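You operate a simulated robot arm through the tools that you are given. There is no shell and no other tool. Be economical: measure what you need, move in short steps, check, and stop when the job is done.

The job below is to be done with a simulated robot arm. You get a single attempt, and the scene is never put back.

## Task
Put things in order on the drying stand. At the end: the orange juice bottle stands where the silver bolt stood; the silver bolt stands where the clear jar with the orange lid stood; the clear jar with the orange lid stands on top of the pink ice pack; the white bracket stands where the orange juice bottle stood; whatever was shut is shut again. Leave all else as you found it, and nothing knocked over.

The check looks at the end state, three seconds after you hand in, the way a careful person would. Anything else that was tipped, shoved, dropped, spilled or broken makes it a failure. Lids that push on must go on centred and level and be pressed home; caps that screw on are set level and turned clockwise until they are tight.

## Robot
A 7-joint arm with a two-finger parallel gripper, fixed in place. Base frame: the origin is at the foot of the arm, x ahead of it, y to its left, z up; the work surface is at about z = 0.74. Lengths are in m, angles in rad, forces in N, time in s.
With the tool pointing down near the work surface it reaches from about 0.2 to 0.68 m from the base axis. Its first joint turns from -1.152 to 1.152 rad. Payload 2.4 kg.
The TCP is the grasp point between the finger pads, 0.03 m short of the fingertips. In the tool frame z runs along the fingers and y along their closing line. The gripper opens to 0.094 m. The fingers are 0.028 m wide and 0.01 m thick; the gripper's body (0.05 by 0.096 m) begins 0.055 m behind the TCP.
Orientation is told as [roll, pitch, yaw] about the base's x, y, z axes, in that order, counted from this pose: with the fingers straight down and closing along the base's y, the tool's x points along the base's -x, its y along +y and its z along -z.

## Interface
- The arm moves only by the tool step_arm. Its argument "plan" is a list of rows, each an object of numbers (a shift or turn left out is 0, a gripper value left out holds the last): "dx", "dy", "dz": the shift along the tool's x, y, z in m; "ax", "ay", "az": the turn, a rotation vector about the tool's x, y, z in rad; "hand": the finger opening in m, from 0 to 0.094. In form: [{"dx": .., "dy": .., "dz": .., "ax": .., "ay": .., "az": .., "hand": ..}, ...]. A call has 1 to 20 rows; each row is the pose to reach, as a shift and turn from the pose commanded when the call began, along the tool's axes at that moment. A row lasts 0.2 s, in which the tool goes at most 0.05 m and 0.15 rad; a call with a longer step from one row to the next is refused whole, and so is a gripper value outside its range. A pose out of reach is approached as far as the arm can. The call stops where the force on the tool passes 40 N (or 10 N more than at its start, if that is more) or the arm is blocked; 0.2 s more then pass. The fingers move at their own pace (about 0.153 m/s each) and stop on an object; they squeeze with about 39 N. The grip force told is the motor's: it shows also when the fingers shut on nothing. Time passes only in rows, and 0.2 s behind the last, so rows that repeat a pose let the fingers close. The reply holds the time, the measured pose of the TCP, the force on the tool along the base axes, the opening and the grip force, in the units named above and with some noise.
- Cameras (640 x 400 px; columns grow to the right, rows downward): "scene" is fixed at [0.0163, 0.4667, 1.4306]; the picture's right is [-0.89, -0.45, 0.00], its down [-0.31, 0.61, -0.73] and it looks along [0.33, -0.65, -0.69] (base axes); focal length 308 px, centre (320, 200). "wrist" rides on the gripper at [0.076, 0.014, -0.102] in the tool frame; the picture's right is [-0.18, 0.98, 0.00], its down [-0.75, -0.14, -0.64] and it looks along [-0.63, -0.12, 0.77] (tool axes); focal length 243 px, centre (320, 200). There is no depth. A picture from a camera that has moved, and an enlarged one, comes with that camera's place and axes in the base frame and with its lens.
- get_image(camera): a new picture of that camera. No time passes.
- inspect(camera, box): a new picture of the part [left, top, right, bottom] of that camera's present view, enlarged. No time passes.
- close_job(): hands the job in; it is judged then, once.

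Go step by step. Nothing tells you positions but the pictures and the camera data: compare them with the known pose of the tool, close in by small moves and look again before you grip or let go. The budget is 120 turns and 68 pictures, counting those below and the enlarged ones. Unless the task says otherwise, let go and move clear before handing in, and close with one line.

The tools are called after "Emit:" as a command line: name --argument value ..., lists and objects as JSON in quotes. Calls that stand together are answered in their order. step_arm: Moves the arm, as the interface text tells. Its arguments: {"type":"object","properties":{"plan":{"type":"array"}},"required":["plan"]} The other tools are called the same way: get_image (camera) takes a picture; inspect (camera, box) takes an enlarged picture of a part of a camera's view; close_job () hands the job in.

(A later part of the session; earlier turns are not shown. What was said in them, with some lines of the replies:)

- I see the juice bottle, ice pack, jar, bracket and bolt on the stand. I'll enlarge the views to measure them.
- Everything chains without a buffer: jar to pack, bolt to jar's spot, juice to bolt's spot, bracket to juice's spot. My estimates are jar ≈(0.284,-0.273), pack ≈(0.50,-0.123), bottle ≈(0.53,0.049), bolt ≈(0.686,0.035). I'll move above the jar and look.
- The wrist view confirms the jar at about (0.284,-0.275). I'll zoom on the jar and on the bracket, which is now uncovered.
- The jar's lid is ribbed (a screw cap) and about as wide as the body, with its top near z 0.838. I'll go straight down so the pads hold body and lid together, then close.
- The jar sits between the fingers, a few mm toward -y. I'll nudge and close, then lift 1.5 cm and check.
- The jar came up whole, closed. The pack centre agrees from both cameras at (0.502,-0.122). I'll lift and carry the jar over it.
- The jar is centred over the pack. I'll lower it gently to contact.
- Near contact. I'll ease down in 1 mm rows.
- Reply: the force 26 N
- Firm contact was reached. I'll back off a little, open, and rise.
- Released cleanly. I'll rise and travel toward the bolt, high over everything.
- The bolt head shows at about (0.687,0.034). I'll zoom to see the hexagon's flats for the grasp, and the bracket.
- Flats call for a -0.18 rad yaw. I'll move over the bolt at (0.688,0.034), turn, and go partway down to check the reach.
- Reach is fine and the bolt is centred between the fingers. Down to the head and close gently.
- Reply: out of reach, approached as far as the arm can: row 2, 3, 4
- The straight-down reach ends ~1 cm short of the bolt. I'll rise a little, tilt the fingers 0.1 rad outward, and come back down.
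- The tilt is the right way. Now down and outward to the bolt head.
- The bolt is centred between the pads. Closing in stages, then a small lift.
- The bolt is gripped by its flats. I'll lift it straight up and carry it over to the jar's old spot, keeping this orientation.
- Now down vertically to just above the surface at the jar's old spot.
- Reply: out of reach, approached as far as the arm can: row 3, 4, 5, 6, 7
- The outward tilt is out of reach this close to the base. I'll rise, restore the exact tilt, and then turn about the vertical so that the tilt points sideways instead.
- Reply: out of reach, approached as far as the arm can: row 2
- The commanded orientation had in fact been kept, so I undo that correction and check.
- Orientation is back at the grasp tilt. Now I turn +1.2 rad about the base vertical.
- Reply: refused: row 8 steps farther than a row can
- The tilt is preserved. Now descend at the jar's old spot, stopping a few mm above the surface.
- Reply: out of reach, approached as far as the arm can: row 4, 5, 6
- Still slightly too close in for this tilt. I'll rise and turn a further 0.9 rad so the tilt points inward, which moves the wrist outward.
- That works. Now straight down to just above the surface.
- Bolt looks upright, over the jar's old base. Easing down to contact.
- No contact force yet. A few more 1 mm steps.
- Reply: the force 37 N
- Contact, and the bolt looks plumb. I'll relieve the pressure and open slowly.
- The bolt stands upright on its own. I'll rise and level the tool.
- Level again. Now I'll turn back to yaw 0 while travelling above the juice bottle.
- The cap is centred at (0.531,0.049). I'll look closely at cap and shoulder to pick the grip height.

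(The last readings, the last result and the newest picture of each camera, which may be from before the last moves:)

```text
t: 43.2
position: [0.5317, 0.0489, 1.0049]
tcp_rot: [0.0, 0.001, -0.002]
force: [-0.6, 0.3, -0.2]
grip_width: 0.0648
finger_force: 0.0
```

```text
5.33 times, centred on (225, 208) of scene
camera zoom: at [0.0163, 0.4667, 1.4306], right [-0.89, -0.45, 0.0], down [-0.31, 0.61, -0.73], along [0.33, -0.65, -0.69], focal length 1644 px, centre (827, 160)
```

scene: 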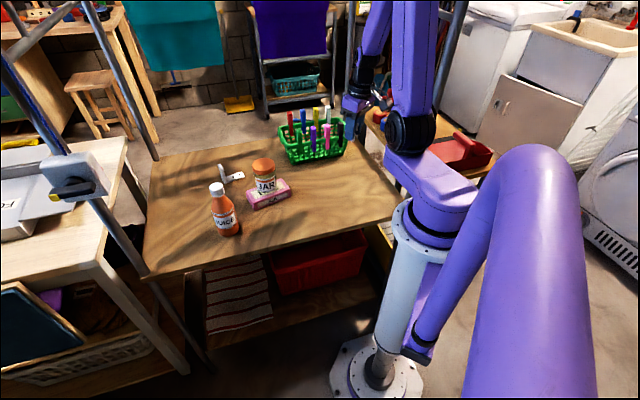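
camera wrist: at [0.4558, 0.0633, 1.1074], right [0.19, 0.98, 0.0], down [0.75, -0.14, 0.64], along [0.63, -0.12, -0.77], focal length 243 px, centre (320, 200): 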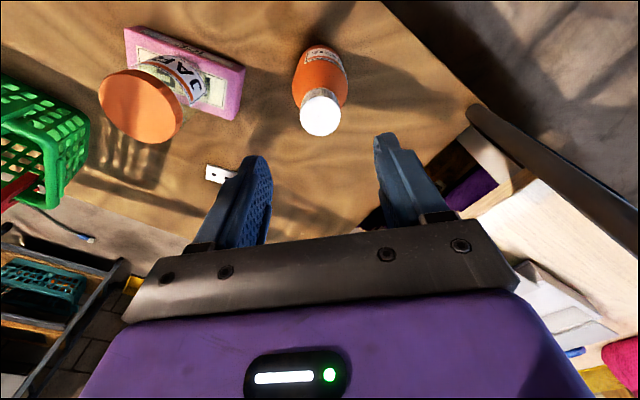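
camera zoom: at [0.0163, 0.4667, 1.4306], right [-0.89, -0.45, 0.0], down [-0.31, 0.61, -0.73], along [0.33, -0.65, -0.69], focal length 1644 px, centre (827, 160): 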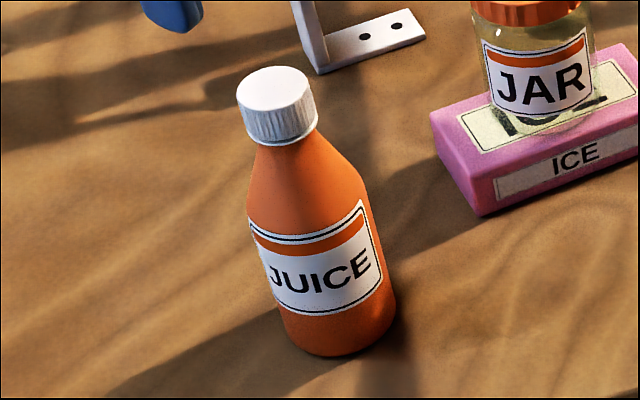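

The cap spans roughly z 0.878–0.905 and the shoulder widens below. I'll hold only the cap, with the tips at about 0.873.

Emit:
step_arm --plan '[{"dz": 0.04}, {"dz": 0.08}, {"dz": 0.095}, {"dz": 0.1015}, {"dz": 0.1015}]'

Emit:
get_image --camera "wrist"

Emit:
inspect --camera "scene" --box '[185, 145, 265, 215]'

```text
t: 44.4
position: [0.5325, 0.0476, 0.9037]
tcp_rot: [0.0, -0.001, 0.0]
force: [-0.1, 0.1, 0.7]
grip_width: 0.0651
finger_force: 0.0
```

```text
27 pictures are left
camera wrist: at [0.456, 0.0614, 1.006], right [0.18, 0.98, 0.0], down [0.75, -0.14, 0.64], along [0.63, -0.12, -0.77], focal length 243 px, centre (320, 200)
```

wrist: 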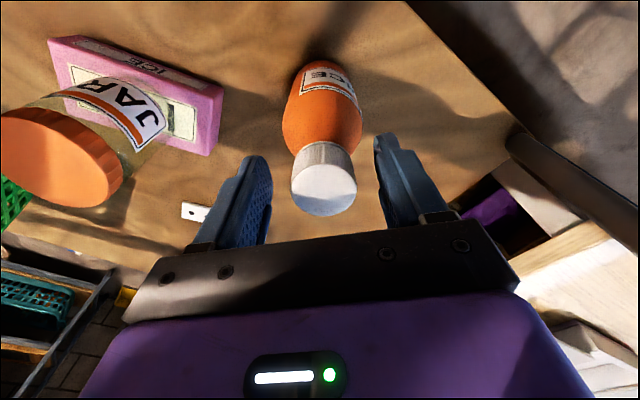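

```text
5.71 times, centred on (225, 180) of scene
camera zoom: at [0.0163, 0.4667, 1.4306], right [-0.89, -0.45, 0.0], down [-0.31, 0.61, -0.73], along [0.33, -0.65, -0.69], focal length 1761 px, centre (863, 314)
```

zoom: 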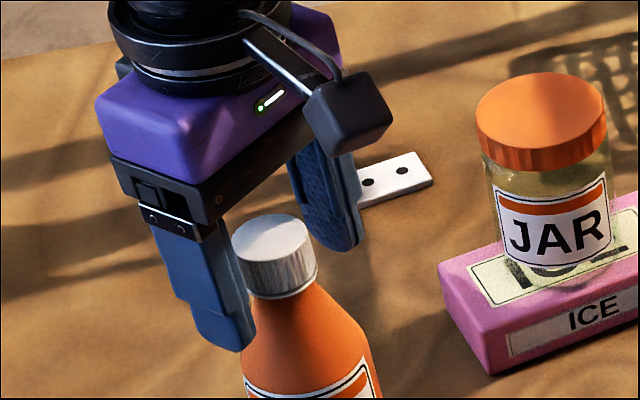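

Well centred. I'll close on the cap.

Emit:
step_arm --plan '[{"hand": 0.05}, {"hand": 0.042}, {"hand": 0.036}, {"hand": 0.03}, {"hand": 0.024}, {"hand": 0.02}, {"hand": 0.02}]'

Emit:
inspect --camera "scene" --box '[185, 145, 265, 245]'

```text
t: 46.0
position: [0.5328, 0.0476, 0.9036]
tcp_rot: [0.0, -0.002, -0.001]
force: [-0.7, 2.1, 0.7]
grip_width: 0.0332
finger_force: 39.1
```

```text
4.00 times, centred on (225, 195) of scene
camera zoom: at [0.0162, 0.4668, 1.4306], right [-0.89, -0.45, 0.0], down [-0.31, 0.61, -0.73], along [0.33, -0.65, -0.69], focal length 1233 px, centre (700, 220)
```

zoom: 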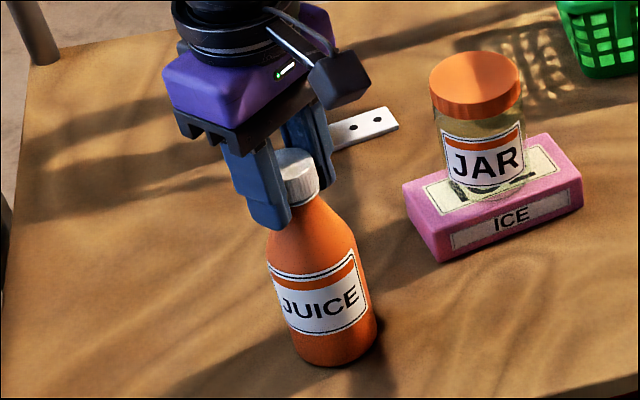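

Gripped. I'll lift 4 cm and check that the bottle follows.

Emit:
step_arm --plan '[{"dz": -0.005}, {"dz": -0.015}, {"dz": -0.04}, {"dz": -0.04}]'

Emit:
inspect --camera "scene" --box '[185, 145, 265, 245]'

```text
t: 47.0
position: [0.5307, 0.048, 0.9435]
tcp_rot: [-0.001, 0.001, 0.0]
force: [0.2, -1.1, -3.8]
grip_width: 0.0328
finger_force: 39.4
```

```text
4.00 times, centred on (225, 195) of scene
camera zoom: at [0.0163, 0.4667, 1.4306], right [-0.89, -0.45, 0.0], down [-0.31, 0.61, -0.73], along [0.33, -0.65, -0.69], focal length 1233 px, centre (700, 220)
```

zoom: 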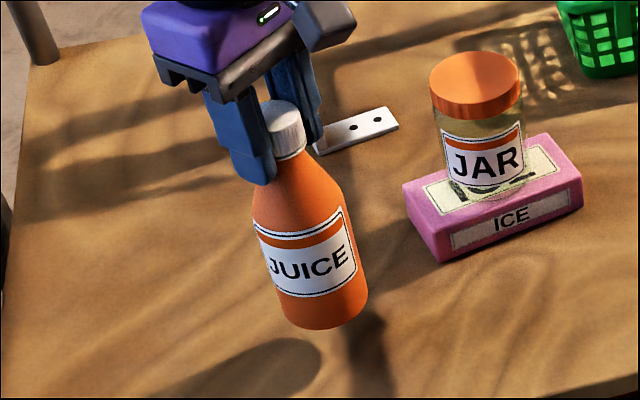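

The bottle hangs straight. Carrying it slowly to the bolt's old spot.

Emit:
step_arm --plan '[{"dx": -0.02, "dy": -0.002}, {"dx": -0.05, "dy": -0.005}, {"dx": -0.08, "dy": -0.008}, {"dx": -0.11, "dy": -0.011}, {"dx": -0.14, "dy": -0.0135}, {"dx": -0.1565, "dy": -0.0145}, {"dx": -0.1565, "dy": -0.0145}, {"dx": -0.1565, "dy": -0.0145, "dz": 0.02}, {"dx": -0.1565, "dy": -0.0145, "dz": 0.034}, {"dx": -0.1565, "dy": -0.0145, "dz": 0.034}]'

Emit:
inspect --camera "scene" --box '[145, 140, 235, 230]'

```text
t: 49.2
position: [0.6871, 0.0343, 0.909]
tcp_rot: [-0.001, 0.002, 0.001]
force: [-1.1, 0.8, -3.5]
grip_width: 0.0329
finger_force: 39.0
```

```text
4.44 times, centred on (190, 185) of scene
camera zoom: at [0.0163, 0.4667, 1.4306], right [-0.89, -0.45, 0.0], down [-0.31, 0.61, -0.73], along [0.33, -0.65, -0.69], focal length 1370 px, centre (898, 267)
```

zoom: 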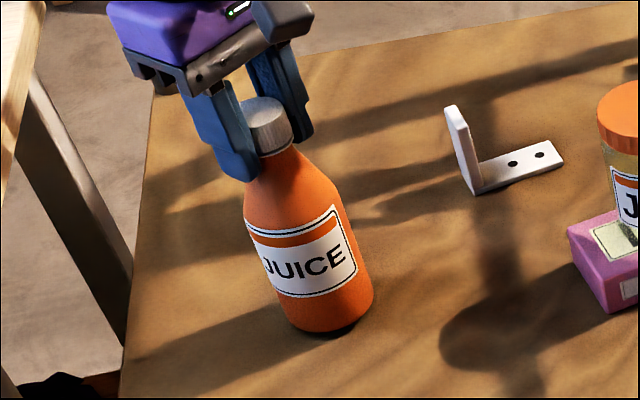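

Good position. Easing down to contact.

Emit:
step_arm --plan '[{"dz": 0.003}, {"dz": 0.005}, {"dz": 0.006}, {"dz": 0.006}]'

```text
t: 50.2
position: [0.6885, 0.0343, 0.9038]
tcp_rot: [0.0, 0.0, 0.001]
force: [-0.9, 0.4, -1.3]
grip_width: 0.0327
finger_force: 38.7
```

Emit:
step_arm --plan '[{"dz": 0.001}, {"dz": 0.001}]'

```text
t: 50.8
position: [0.6882, 0.0344, 0.9035]
tcp_rot: [0.0, -0.001, 0.0]
force: [-4.2, 0.7, 13.0]
grip_width: 0.0329
finger_force: 39.4
```

Contact at 13 N. Relieve slightly, open slowly, and rise.

Emit:
step_arm --plan '[{"dz": -0.0007}, {"dz": -0.0007, "hand": 0.038}, {"dz": -0.0007, "hand": 0.044}, {"dz": -0.0007, "hand": 0.055}, {"dz": -0.0007, "hand": 0.07}, {"dz": -0.0007, "hand": 0.07}, {"dz": -0.02}, {"dz": -0.05}, {"dz": -0.08}, {"dz": -0.08}]'

Emit:
get_image --camera "wrist"

Emit:
inspect --camera "scene" --box '[145, 140, 275, 230]'

```text
t: 53.0
position: [0.6882, 0.0346, 0.9834]
tcp_rot: [0.0, 0.0, 0.001]
force: [0.2, 0.2, -0.5]
grip_width: 0.0699
finger_force: 0.0
```

```text
22 pictures are left
camera wrist: at [0.6115, 0.0474, 1.0854], right [0.18, 0.98, 0.0], down [0.75, -0.14, 0.64], along [0.63, -0.12, -0.77], focal length 243 px, centre (320, 200)
```

wrist: 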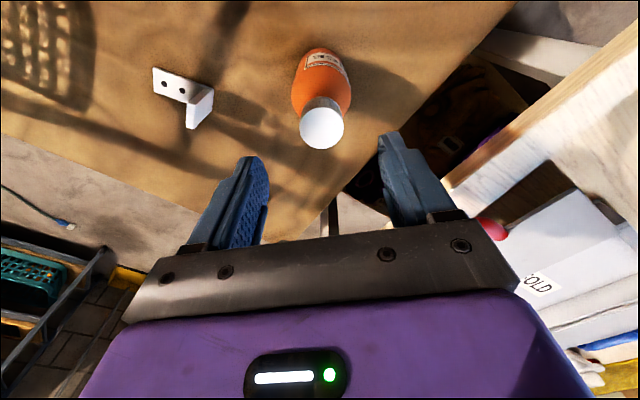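

```text
4.44 times, centred on (210, 185) of scene
camera zoom: at [0.0163, 0.4667, 1.4306], right [-0.89, -0.45, 0.0], down [-0.31, 0.61, -0.73], along [0.33, -0.65, -0.69], focal length 1370 px, centre (809, 267)
```

zoom: 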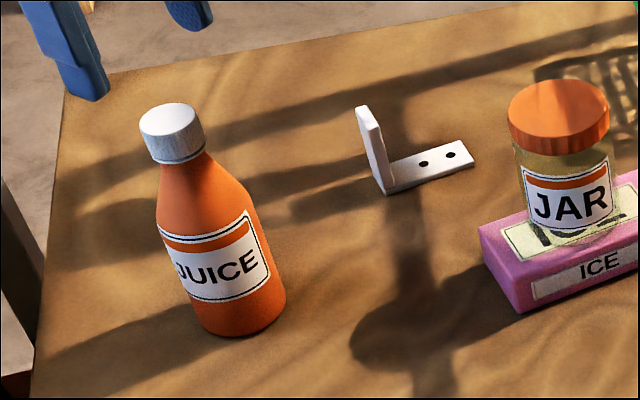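

The bottle stands well at the bolt's spot. The bracket's upright leg is near (0.691,-0.123), top z≈0.80, with its plane at yaw ≈-0.54. I'll move above it with that yaw.

Emit:
step_arm --plan '[{"dy": -0.035, "az": 0.13, "hand": 0.06}, {"dx": 0.001, "dy": -0.07, "az": 0.26}, {"dx": 0.003, "dy": -0.11, "az": 0.4}, {"dx": 0.004, "dy": -0.153, "az": 0.54}, {"dx": 0.004, "dy": -0.153, "az": 0.54}]'

Emit:
get_image --camera "wrist"

```text
t: 54.2
position: [0.6836, -0.1199, 0.9822]
tcp_rot: [0.002, 0.0, -0.542]
force: [-0.2, 0.5, 0.0]
grip_width: 0.06
finger_force: 0.0
```

```text
20 pictures are left
camera wrist: at [0.6253, -0.0689, 1.0846], right [0.66, 0.75, 0.0], down [0.57, -0.51, 0.64], along [0.48, -0.43, -0.77], focal length 243 px, centre (320, 200)
```

wrist: 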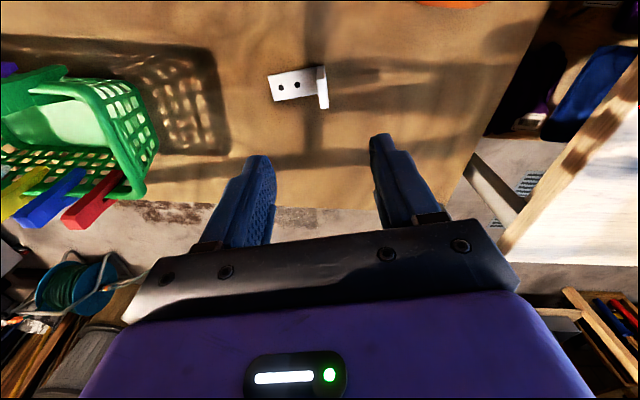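

Emit:
inspect --camera "wrist" --box '[260, 55, 340, 115]'

```text
6.67 times, centred on (300, 85) of wrist
camera zoom: at [0.6253, -0.0689, 1.0846], right [0.66, 0.75, 0.0], down [0.57, -0.51, 0.64], along [0.48, -0.43, -0.77], focal length 1618 px, centre (453, 967)
```

zoom: 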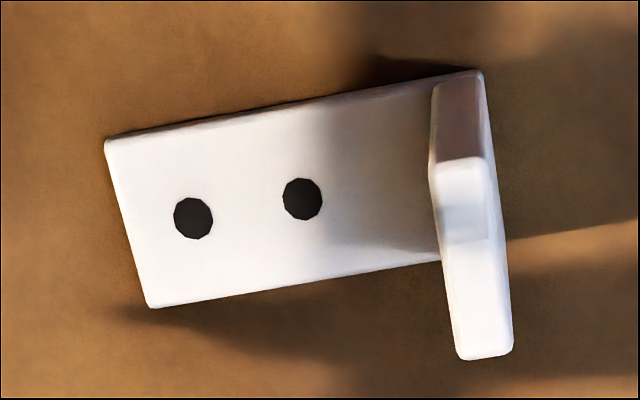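

Refined: the upright's centreline runs (0.677,-0.114)–(0.703,-0.131), yaw -0.565. I'll tilt 0.2 rad outward (in the plane of the plate) and descend to just above grip height.

Emit:
step_arm --plan '[{"ay": -0.1, "az": 0.012}, {"ay": -0.2, "az": 0.025}, {"dz": 0.04, "ay": -0.2, "az": 0.025}, {"dz": 0.08, "ay": -0.2, "az": 0.025}, {"dz": 0.12, "ay": -0.2, "az": 0.025}, {"dz": 0.15, "ay": -0.2, "az": 0.025}, {"dz": 0.175, "ay": -0.2, "az": 0.025}, {"dz": 0.175, "ay": -0.2, "az": 0.025}]'

Emit:
get_image --camera "wrist"

```text
t: 56.0
position: [0.6834, -0.1183, 0.8065]
tcp_rot: [0.005, -0.202, -0.565]
force: [0.2, 0.3, -0.1]
grip_width: 0.0598
finger_force: 0.0
```

```text
18 pictures are left
camera wrist: at [0.611, -0.0556, 0.8926], right [0.68, 0.73, 0.04], down [0.44, -0.45, 0.78], along [0.59, -0.51, -0.63], focal length 243 px, centre (320, 200)
```

wrist: 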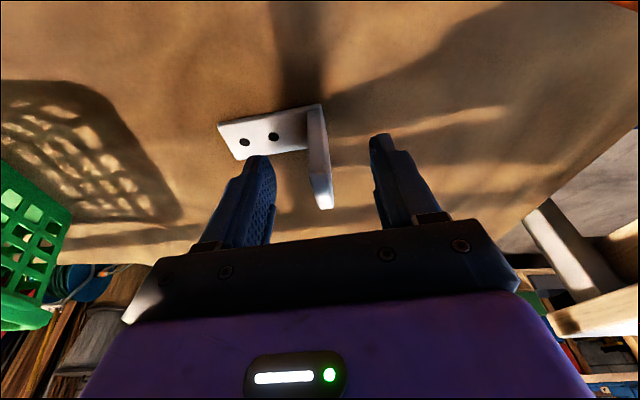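

The upright is between the fingers. Down 16 mm and close gradually.

Emit:
step_arm --plan '[{"dx": 0.0016, "dz": 0.008}, {"dx": 0.0032, "dz": 0.0157}, {"dx": 0.0032, "dz": 0.0157}, {"dx": 0.0032, "dz": 0.0157, "hand": 0.035}]'

Emit:
get_image --camera "wrist"

Emit:
inspect --camera "scene" --box '[180, 120, 280, 210]'

```text
t: 57.0
position: [0.6831, -0.1187, 0.7918]
tcp_rot: [0.002, -0.202, -0.565]
force: [1.3, -0.7, -0.7]
grip_width: 0.0352
finger_force: 0.0
```

```text
17 pictures are left
camera wrist: at [0.6108, -0.0562, 0.8775], right [0.68, 0.73, 0.04], down [0.44, -0.45, 0.78], along [0.59, -0.51, -0.63], focal length 243 px, centre (320, 200)
```

wrist: 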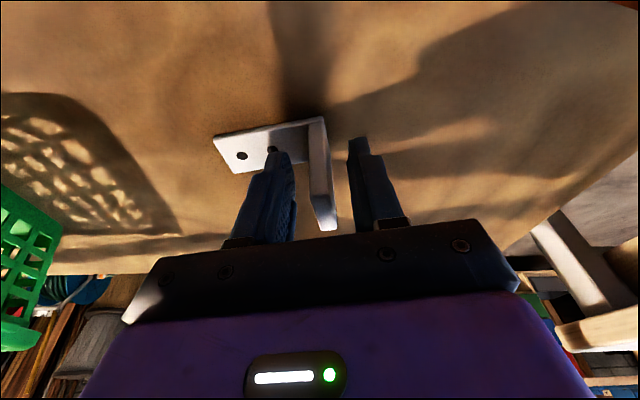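

```text
4.44 times, centred on (230, 165) of scene
camera zoom: at [0.0163, 0.4667, 1.4306], right [-0.89, -0.45, 0.0], down [-0.31, 0.61, -0.73], along [0.33, -0.65, -0.69], focal length 1370 px, centre (720, 356)
```

zoom: 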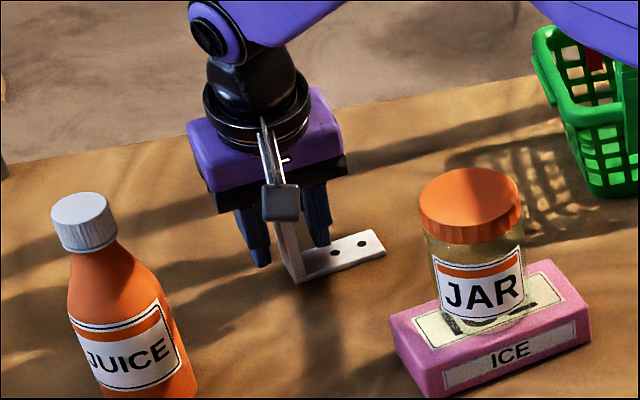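

Good straddle with the tips above the base plate. Closing on the upright.

Emit:
step_arm --plan '[{"hand": 0.025}, {"hand": 0.018}, {"hand": 0.012}, {"hand": 0.006}, {"hand": 0.002}, {"hand": 0.002}]'

Emit:
get_image --camera "wrist"

```text
t: 58.4
position: [0.6839, -0.1181, 0.7918]
tcp_rot: [0.002, -0.2, -0.567]
force: [1.1, 0.2, 1.4]
grip_width: 0.0137
finger_force: 39.0
```

```text
15 pictures are left
camera wrist: at [0.6109, -0.0561, 0.8776], right [0.68, 0.73, 0.04], down [0.44, -0.45, 0.78], along [0.59, -0.51, -0.63], focal length 243 px, centre (320, 200)
```

wrist: 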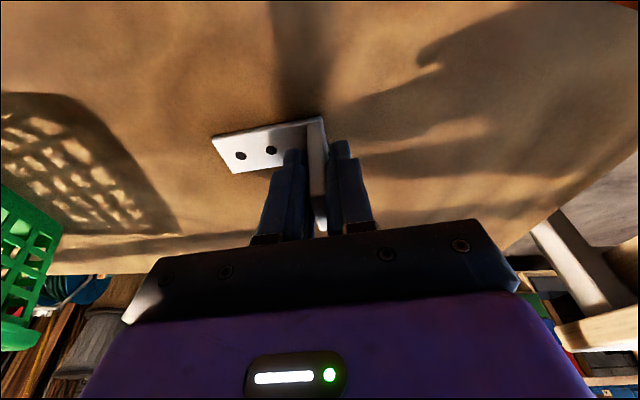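

Gripped. Lift straight up high, then carry to above the bottle's old spot.

Emit:
step_arm --plan '[{"dx": -0.002, "dz": -0.01}, {"dx": -0.008, "dz": -0.04}, {"dx": -0.0165, "dz": -0.082}, {"dx": -0.025, "dz": -0.125}, {"dx": -0.032, "dz": -0.16}, {"dx": -0.0358, "dz": -0.1764}, {"dx": 0.0011, "dy": 0.0146, "dz": -0.1839}, {"dx": 0.0381, "dy": 0.0292, "dz": -0.1914}, {"dx": 0.075, "dy": 0.0438, "dz": -0.1989}, {"dx": 0.1119, "dy": 0.0584, "dz": -0.2063}, {"dx": 0.1489, "dy": 0.073, "dz": -0.2138}, {"dx": 0.1858, "dy": 0.0876, "dz": -0.2213}, {"dx": 0.1858, "dy": 0.0876, "dz": -0.2213}]'

Emit:
get_image --camera "scene"

```text
t: 61.2
position: [0.5399, 0.0762, 0.9707]
tcp_rot: [0.003, -0.2, -0.564]
force: [0.5, 0.3, -2.2]
grip_width: 0.0137
finger_force: 38.5
```

```text
14 pictures are left
```

scene: 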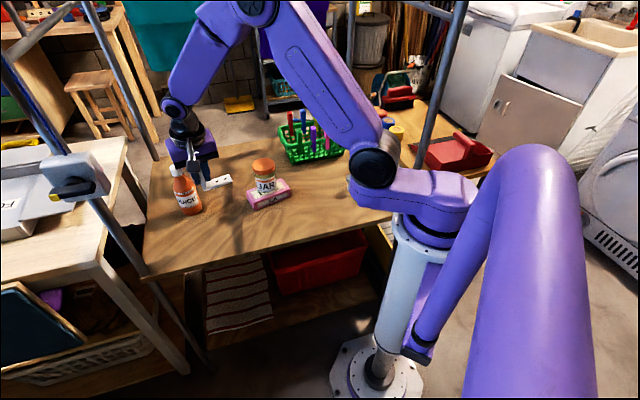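

Now straight down to about 5 mm above the surface.

Emit:
step_arm --plan '[{"dx": 0.008, "dz": 0.04}, {"dx": 0.016, "dz": 0.08}, {"dx": 0.024, "dz": 0.12}, {"dx": 0.03, "dz": 0.15}, {"dx": 0.0346, "dz": 0.1705}, {"dx": 0.0346, "dz": 0.1705}]'

Emit:
inspect --camera "scene" --box '[170, 150, 270, 240]'

```text
t: 62.6
position: [0.5407, 0.0754, 0.7975]
tcp_rot: [0.004, -0.201, -0.566]
force: [0.2, 0.0, -2.2]
grip_width: 0.0136
finger_force: 38.5
```

```text
4.44 times, centred on (220, 195) of scene
camera zoom: at [0.0163, 0.4667, 1.4306], right [-0.89, -0.45, 0.0], down [-0.31, 0.61, -0.73], along [0.33, -0.65, -0.69], focal length 1370 px, centre (764, 222)
```

zoom: 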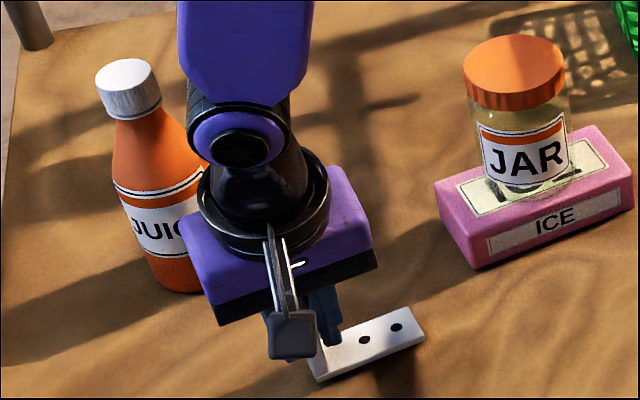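

The bracket's base sits over the bottle's former footprint. Easing down.

Emit:
step_arm --plan '[{"dx": 0.0004, "dz": 0.002}, {"dx": 0.0008, "dz": 0.004}, {"dx": 0.001, "dz": 0.005}, {"dx": 0.001, "dz": 0.005}]'

```text
t: 63.6
position: [0.5395, 0.0758, 0.7923]
tcp_rot: [0.0, -0.199, -0.566]
force: [0.0, 0.1, -0.6]
grip_width: 0.0136
finger_force: 38.8
```

Emit:
step_arm --plan '[{"dx": 0.0001, "dz": 0.0006}, {"dx": 0.0002, "dz": 0.0012}, {"dx": 0.0002, "dz": 0.0012}]'

```text
t: 64.4
position: [0.5402, 0.0762, 0.7917]
tcp_rot: [0.003, -0.201, -0.565]
force: [-4.6, 1.5, 15.4]
grip_width: 0.0137
finger_force: 38.7
```

Contact. Relieve, open slowly, and retreat upward along the plate.

Emit:
step_arm --plan '[{"dz": -0.0007}, {"dz": -0.0007, "hand": 0.018}, {"dz": -0.0007, "hand": 0.025}, {"dz": -0.0007, "hand": 0.04}, {"dz": -0.0007, "hand": 0.05}, {"dx": -0.004, "dz": -0.02}, {"dx": -0.012, "dz": -0.06}, {"dx": -0.02, "dz": -0.1}, {"dx": -0.028, "dz": -0.14}, {"dx": -0.036, "dz": -0.18}, {"dx": -0.042, "dz": -0.21}, {"dx": -0.042, "dz": -0.21, "ay": 0.1}, {"dx": -0.042, "dz": -0.21, "ay": 0.2}, {"dx": 0.0, "dy": -0.02, "dz": -0.215, "ay": 0.2}, {"dx": 0.045, "dy": -0.035, "dz": -0.22, "ay": 0.2}, {"dx": 0.09, "dy": -0.05, "dz": -0.23, "ay": 0.2}, {"dx": 0.09, "dy": -0.05, "dz": -0.23, "ay": 0.2}]'

Emit:
get_image --camera "scene"

Emit:
inspect --camera "scene" --box '[160, 150, 300, 240]'

Emit:
inspect --camera "scene" --box '[270, 100, 390, 200]'

```text
t: 68.0
position: [0.4, 0.1056, 0.9973]
tcp_rot: [0.0, 0.002, -0.565]
force: [0.4, -0.5, -0.2]
grip_width: 0.0499
finger_force: 0.0
```

```text
12 pictures are left
```

scene: 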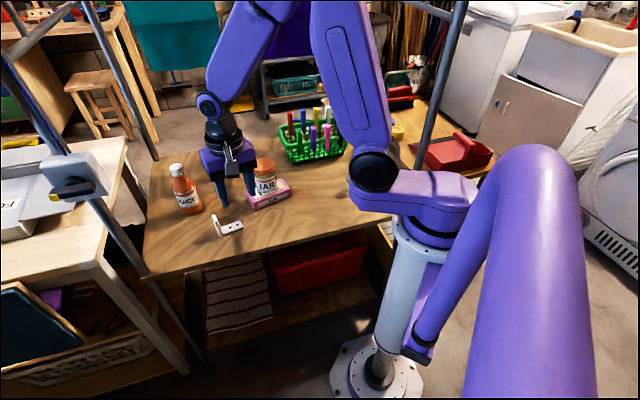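

```text
4.44 times, centred on (230, 195) of scene
camera zoom: at [0.0162, 0.4667, 1.4306], right [-0.89, -0.45, 0.0], down [-0.31, 0.61, -0.73], along [0.33, -0.65, -0.69], focal length 1370 px, centre (720, 222)
```

zoom: 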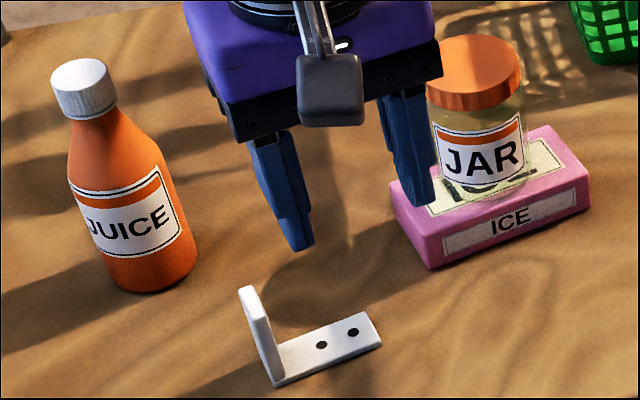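

```text
4.00 times, centred on (330, 150) of scene
camera zoom: at [0.0162, 0.4667, 1.4306], right [-0.89, -0.45, 0.0], down [-0.31, 0.61, -0.73], along [0.33, -0.65, -0.69], focal length 1233 px, centre (280, 400)
```

zoom: 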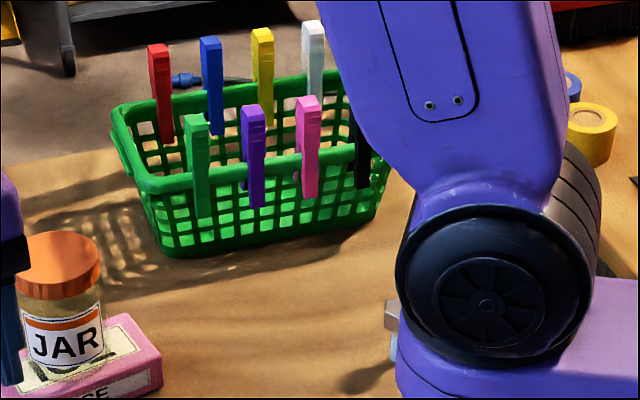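

All placed. The elbow half-hides the bolt, so I'll move the arm aside for a last check.

Emit:
step_arm --plan '[{"dx": -0.03, "dz": -0.03}, {"dx": -0.06, "dz": -0.06}, {"dx": -0.1, "dz": -0.08}, {"dx": -0.14, "dz": -0.08}, {"dx": -0.18, "dz": -0.08}, {"dx": -0.18, "dz": -0.08}]'

Emit:
inspect --camera "scene" --box '[310, 140, 390, 200]'

Emit:
inspect --camera "scene" --box '[160, 130, 340, 240]'

```text
t: 69.4
position: [0.5496, 0.0084, 1.0774]
tcp_rot: [0.001, -0.001, -0.565]
force: [0.2, -0.4, -0.7]
grip_width: 0.0502
finger_force: 0.1
```

```text
6.67 times, centred on (350, 170) of scene
camera zoom: at [0.0163, 0.4667, 1.4306], right [-0.89, -0.45, 0.0], down [-0.31, 0.61, -0.73], along [0.33, -0.65, -0.69], focal length 2055 px, centre (120, 400)
```

zoom: 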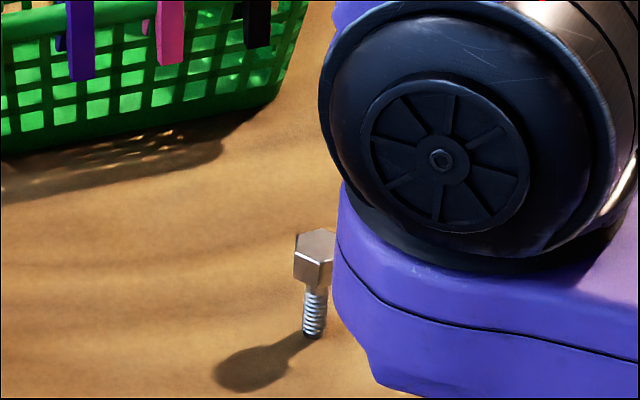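

```text
3.56 times, centred on (250, 185) of scene
camera zoom: at [0.0163, 0.4667, 1.4306], right [-0.89, -0.45, 0.0], down [-0.31, 0.61, -0.73], along [0.33, -0.65, -0.69], focal length 1096 px, centre (569, 253)
```

zoom: 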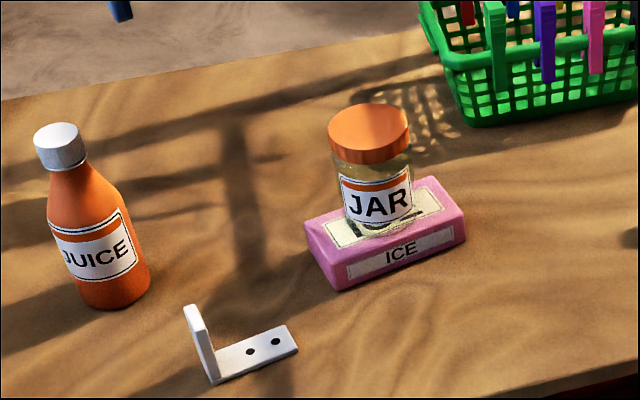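

Everything stands upright in its place, the jar and bottle are still shut, and the arm is clear. Handing in.

Emit:
close_job

```text
The job is handed in.
```

The job is handed in. The jar stands on the ice pack, the bolt on the jar's old spot, the juice bottle on the bolt's spot and the bracket on the bottle's spot. In the last pictures both lids were shut, nothing had tipped and the arm was clear.
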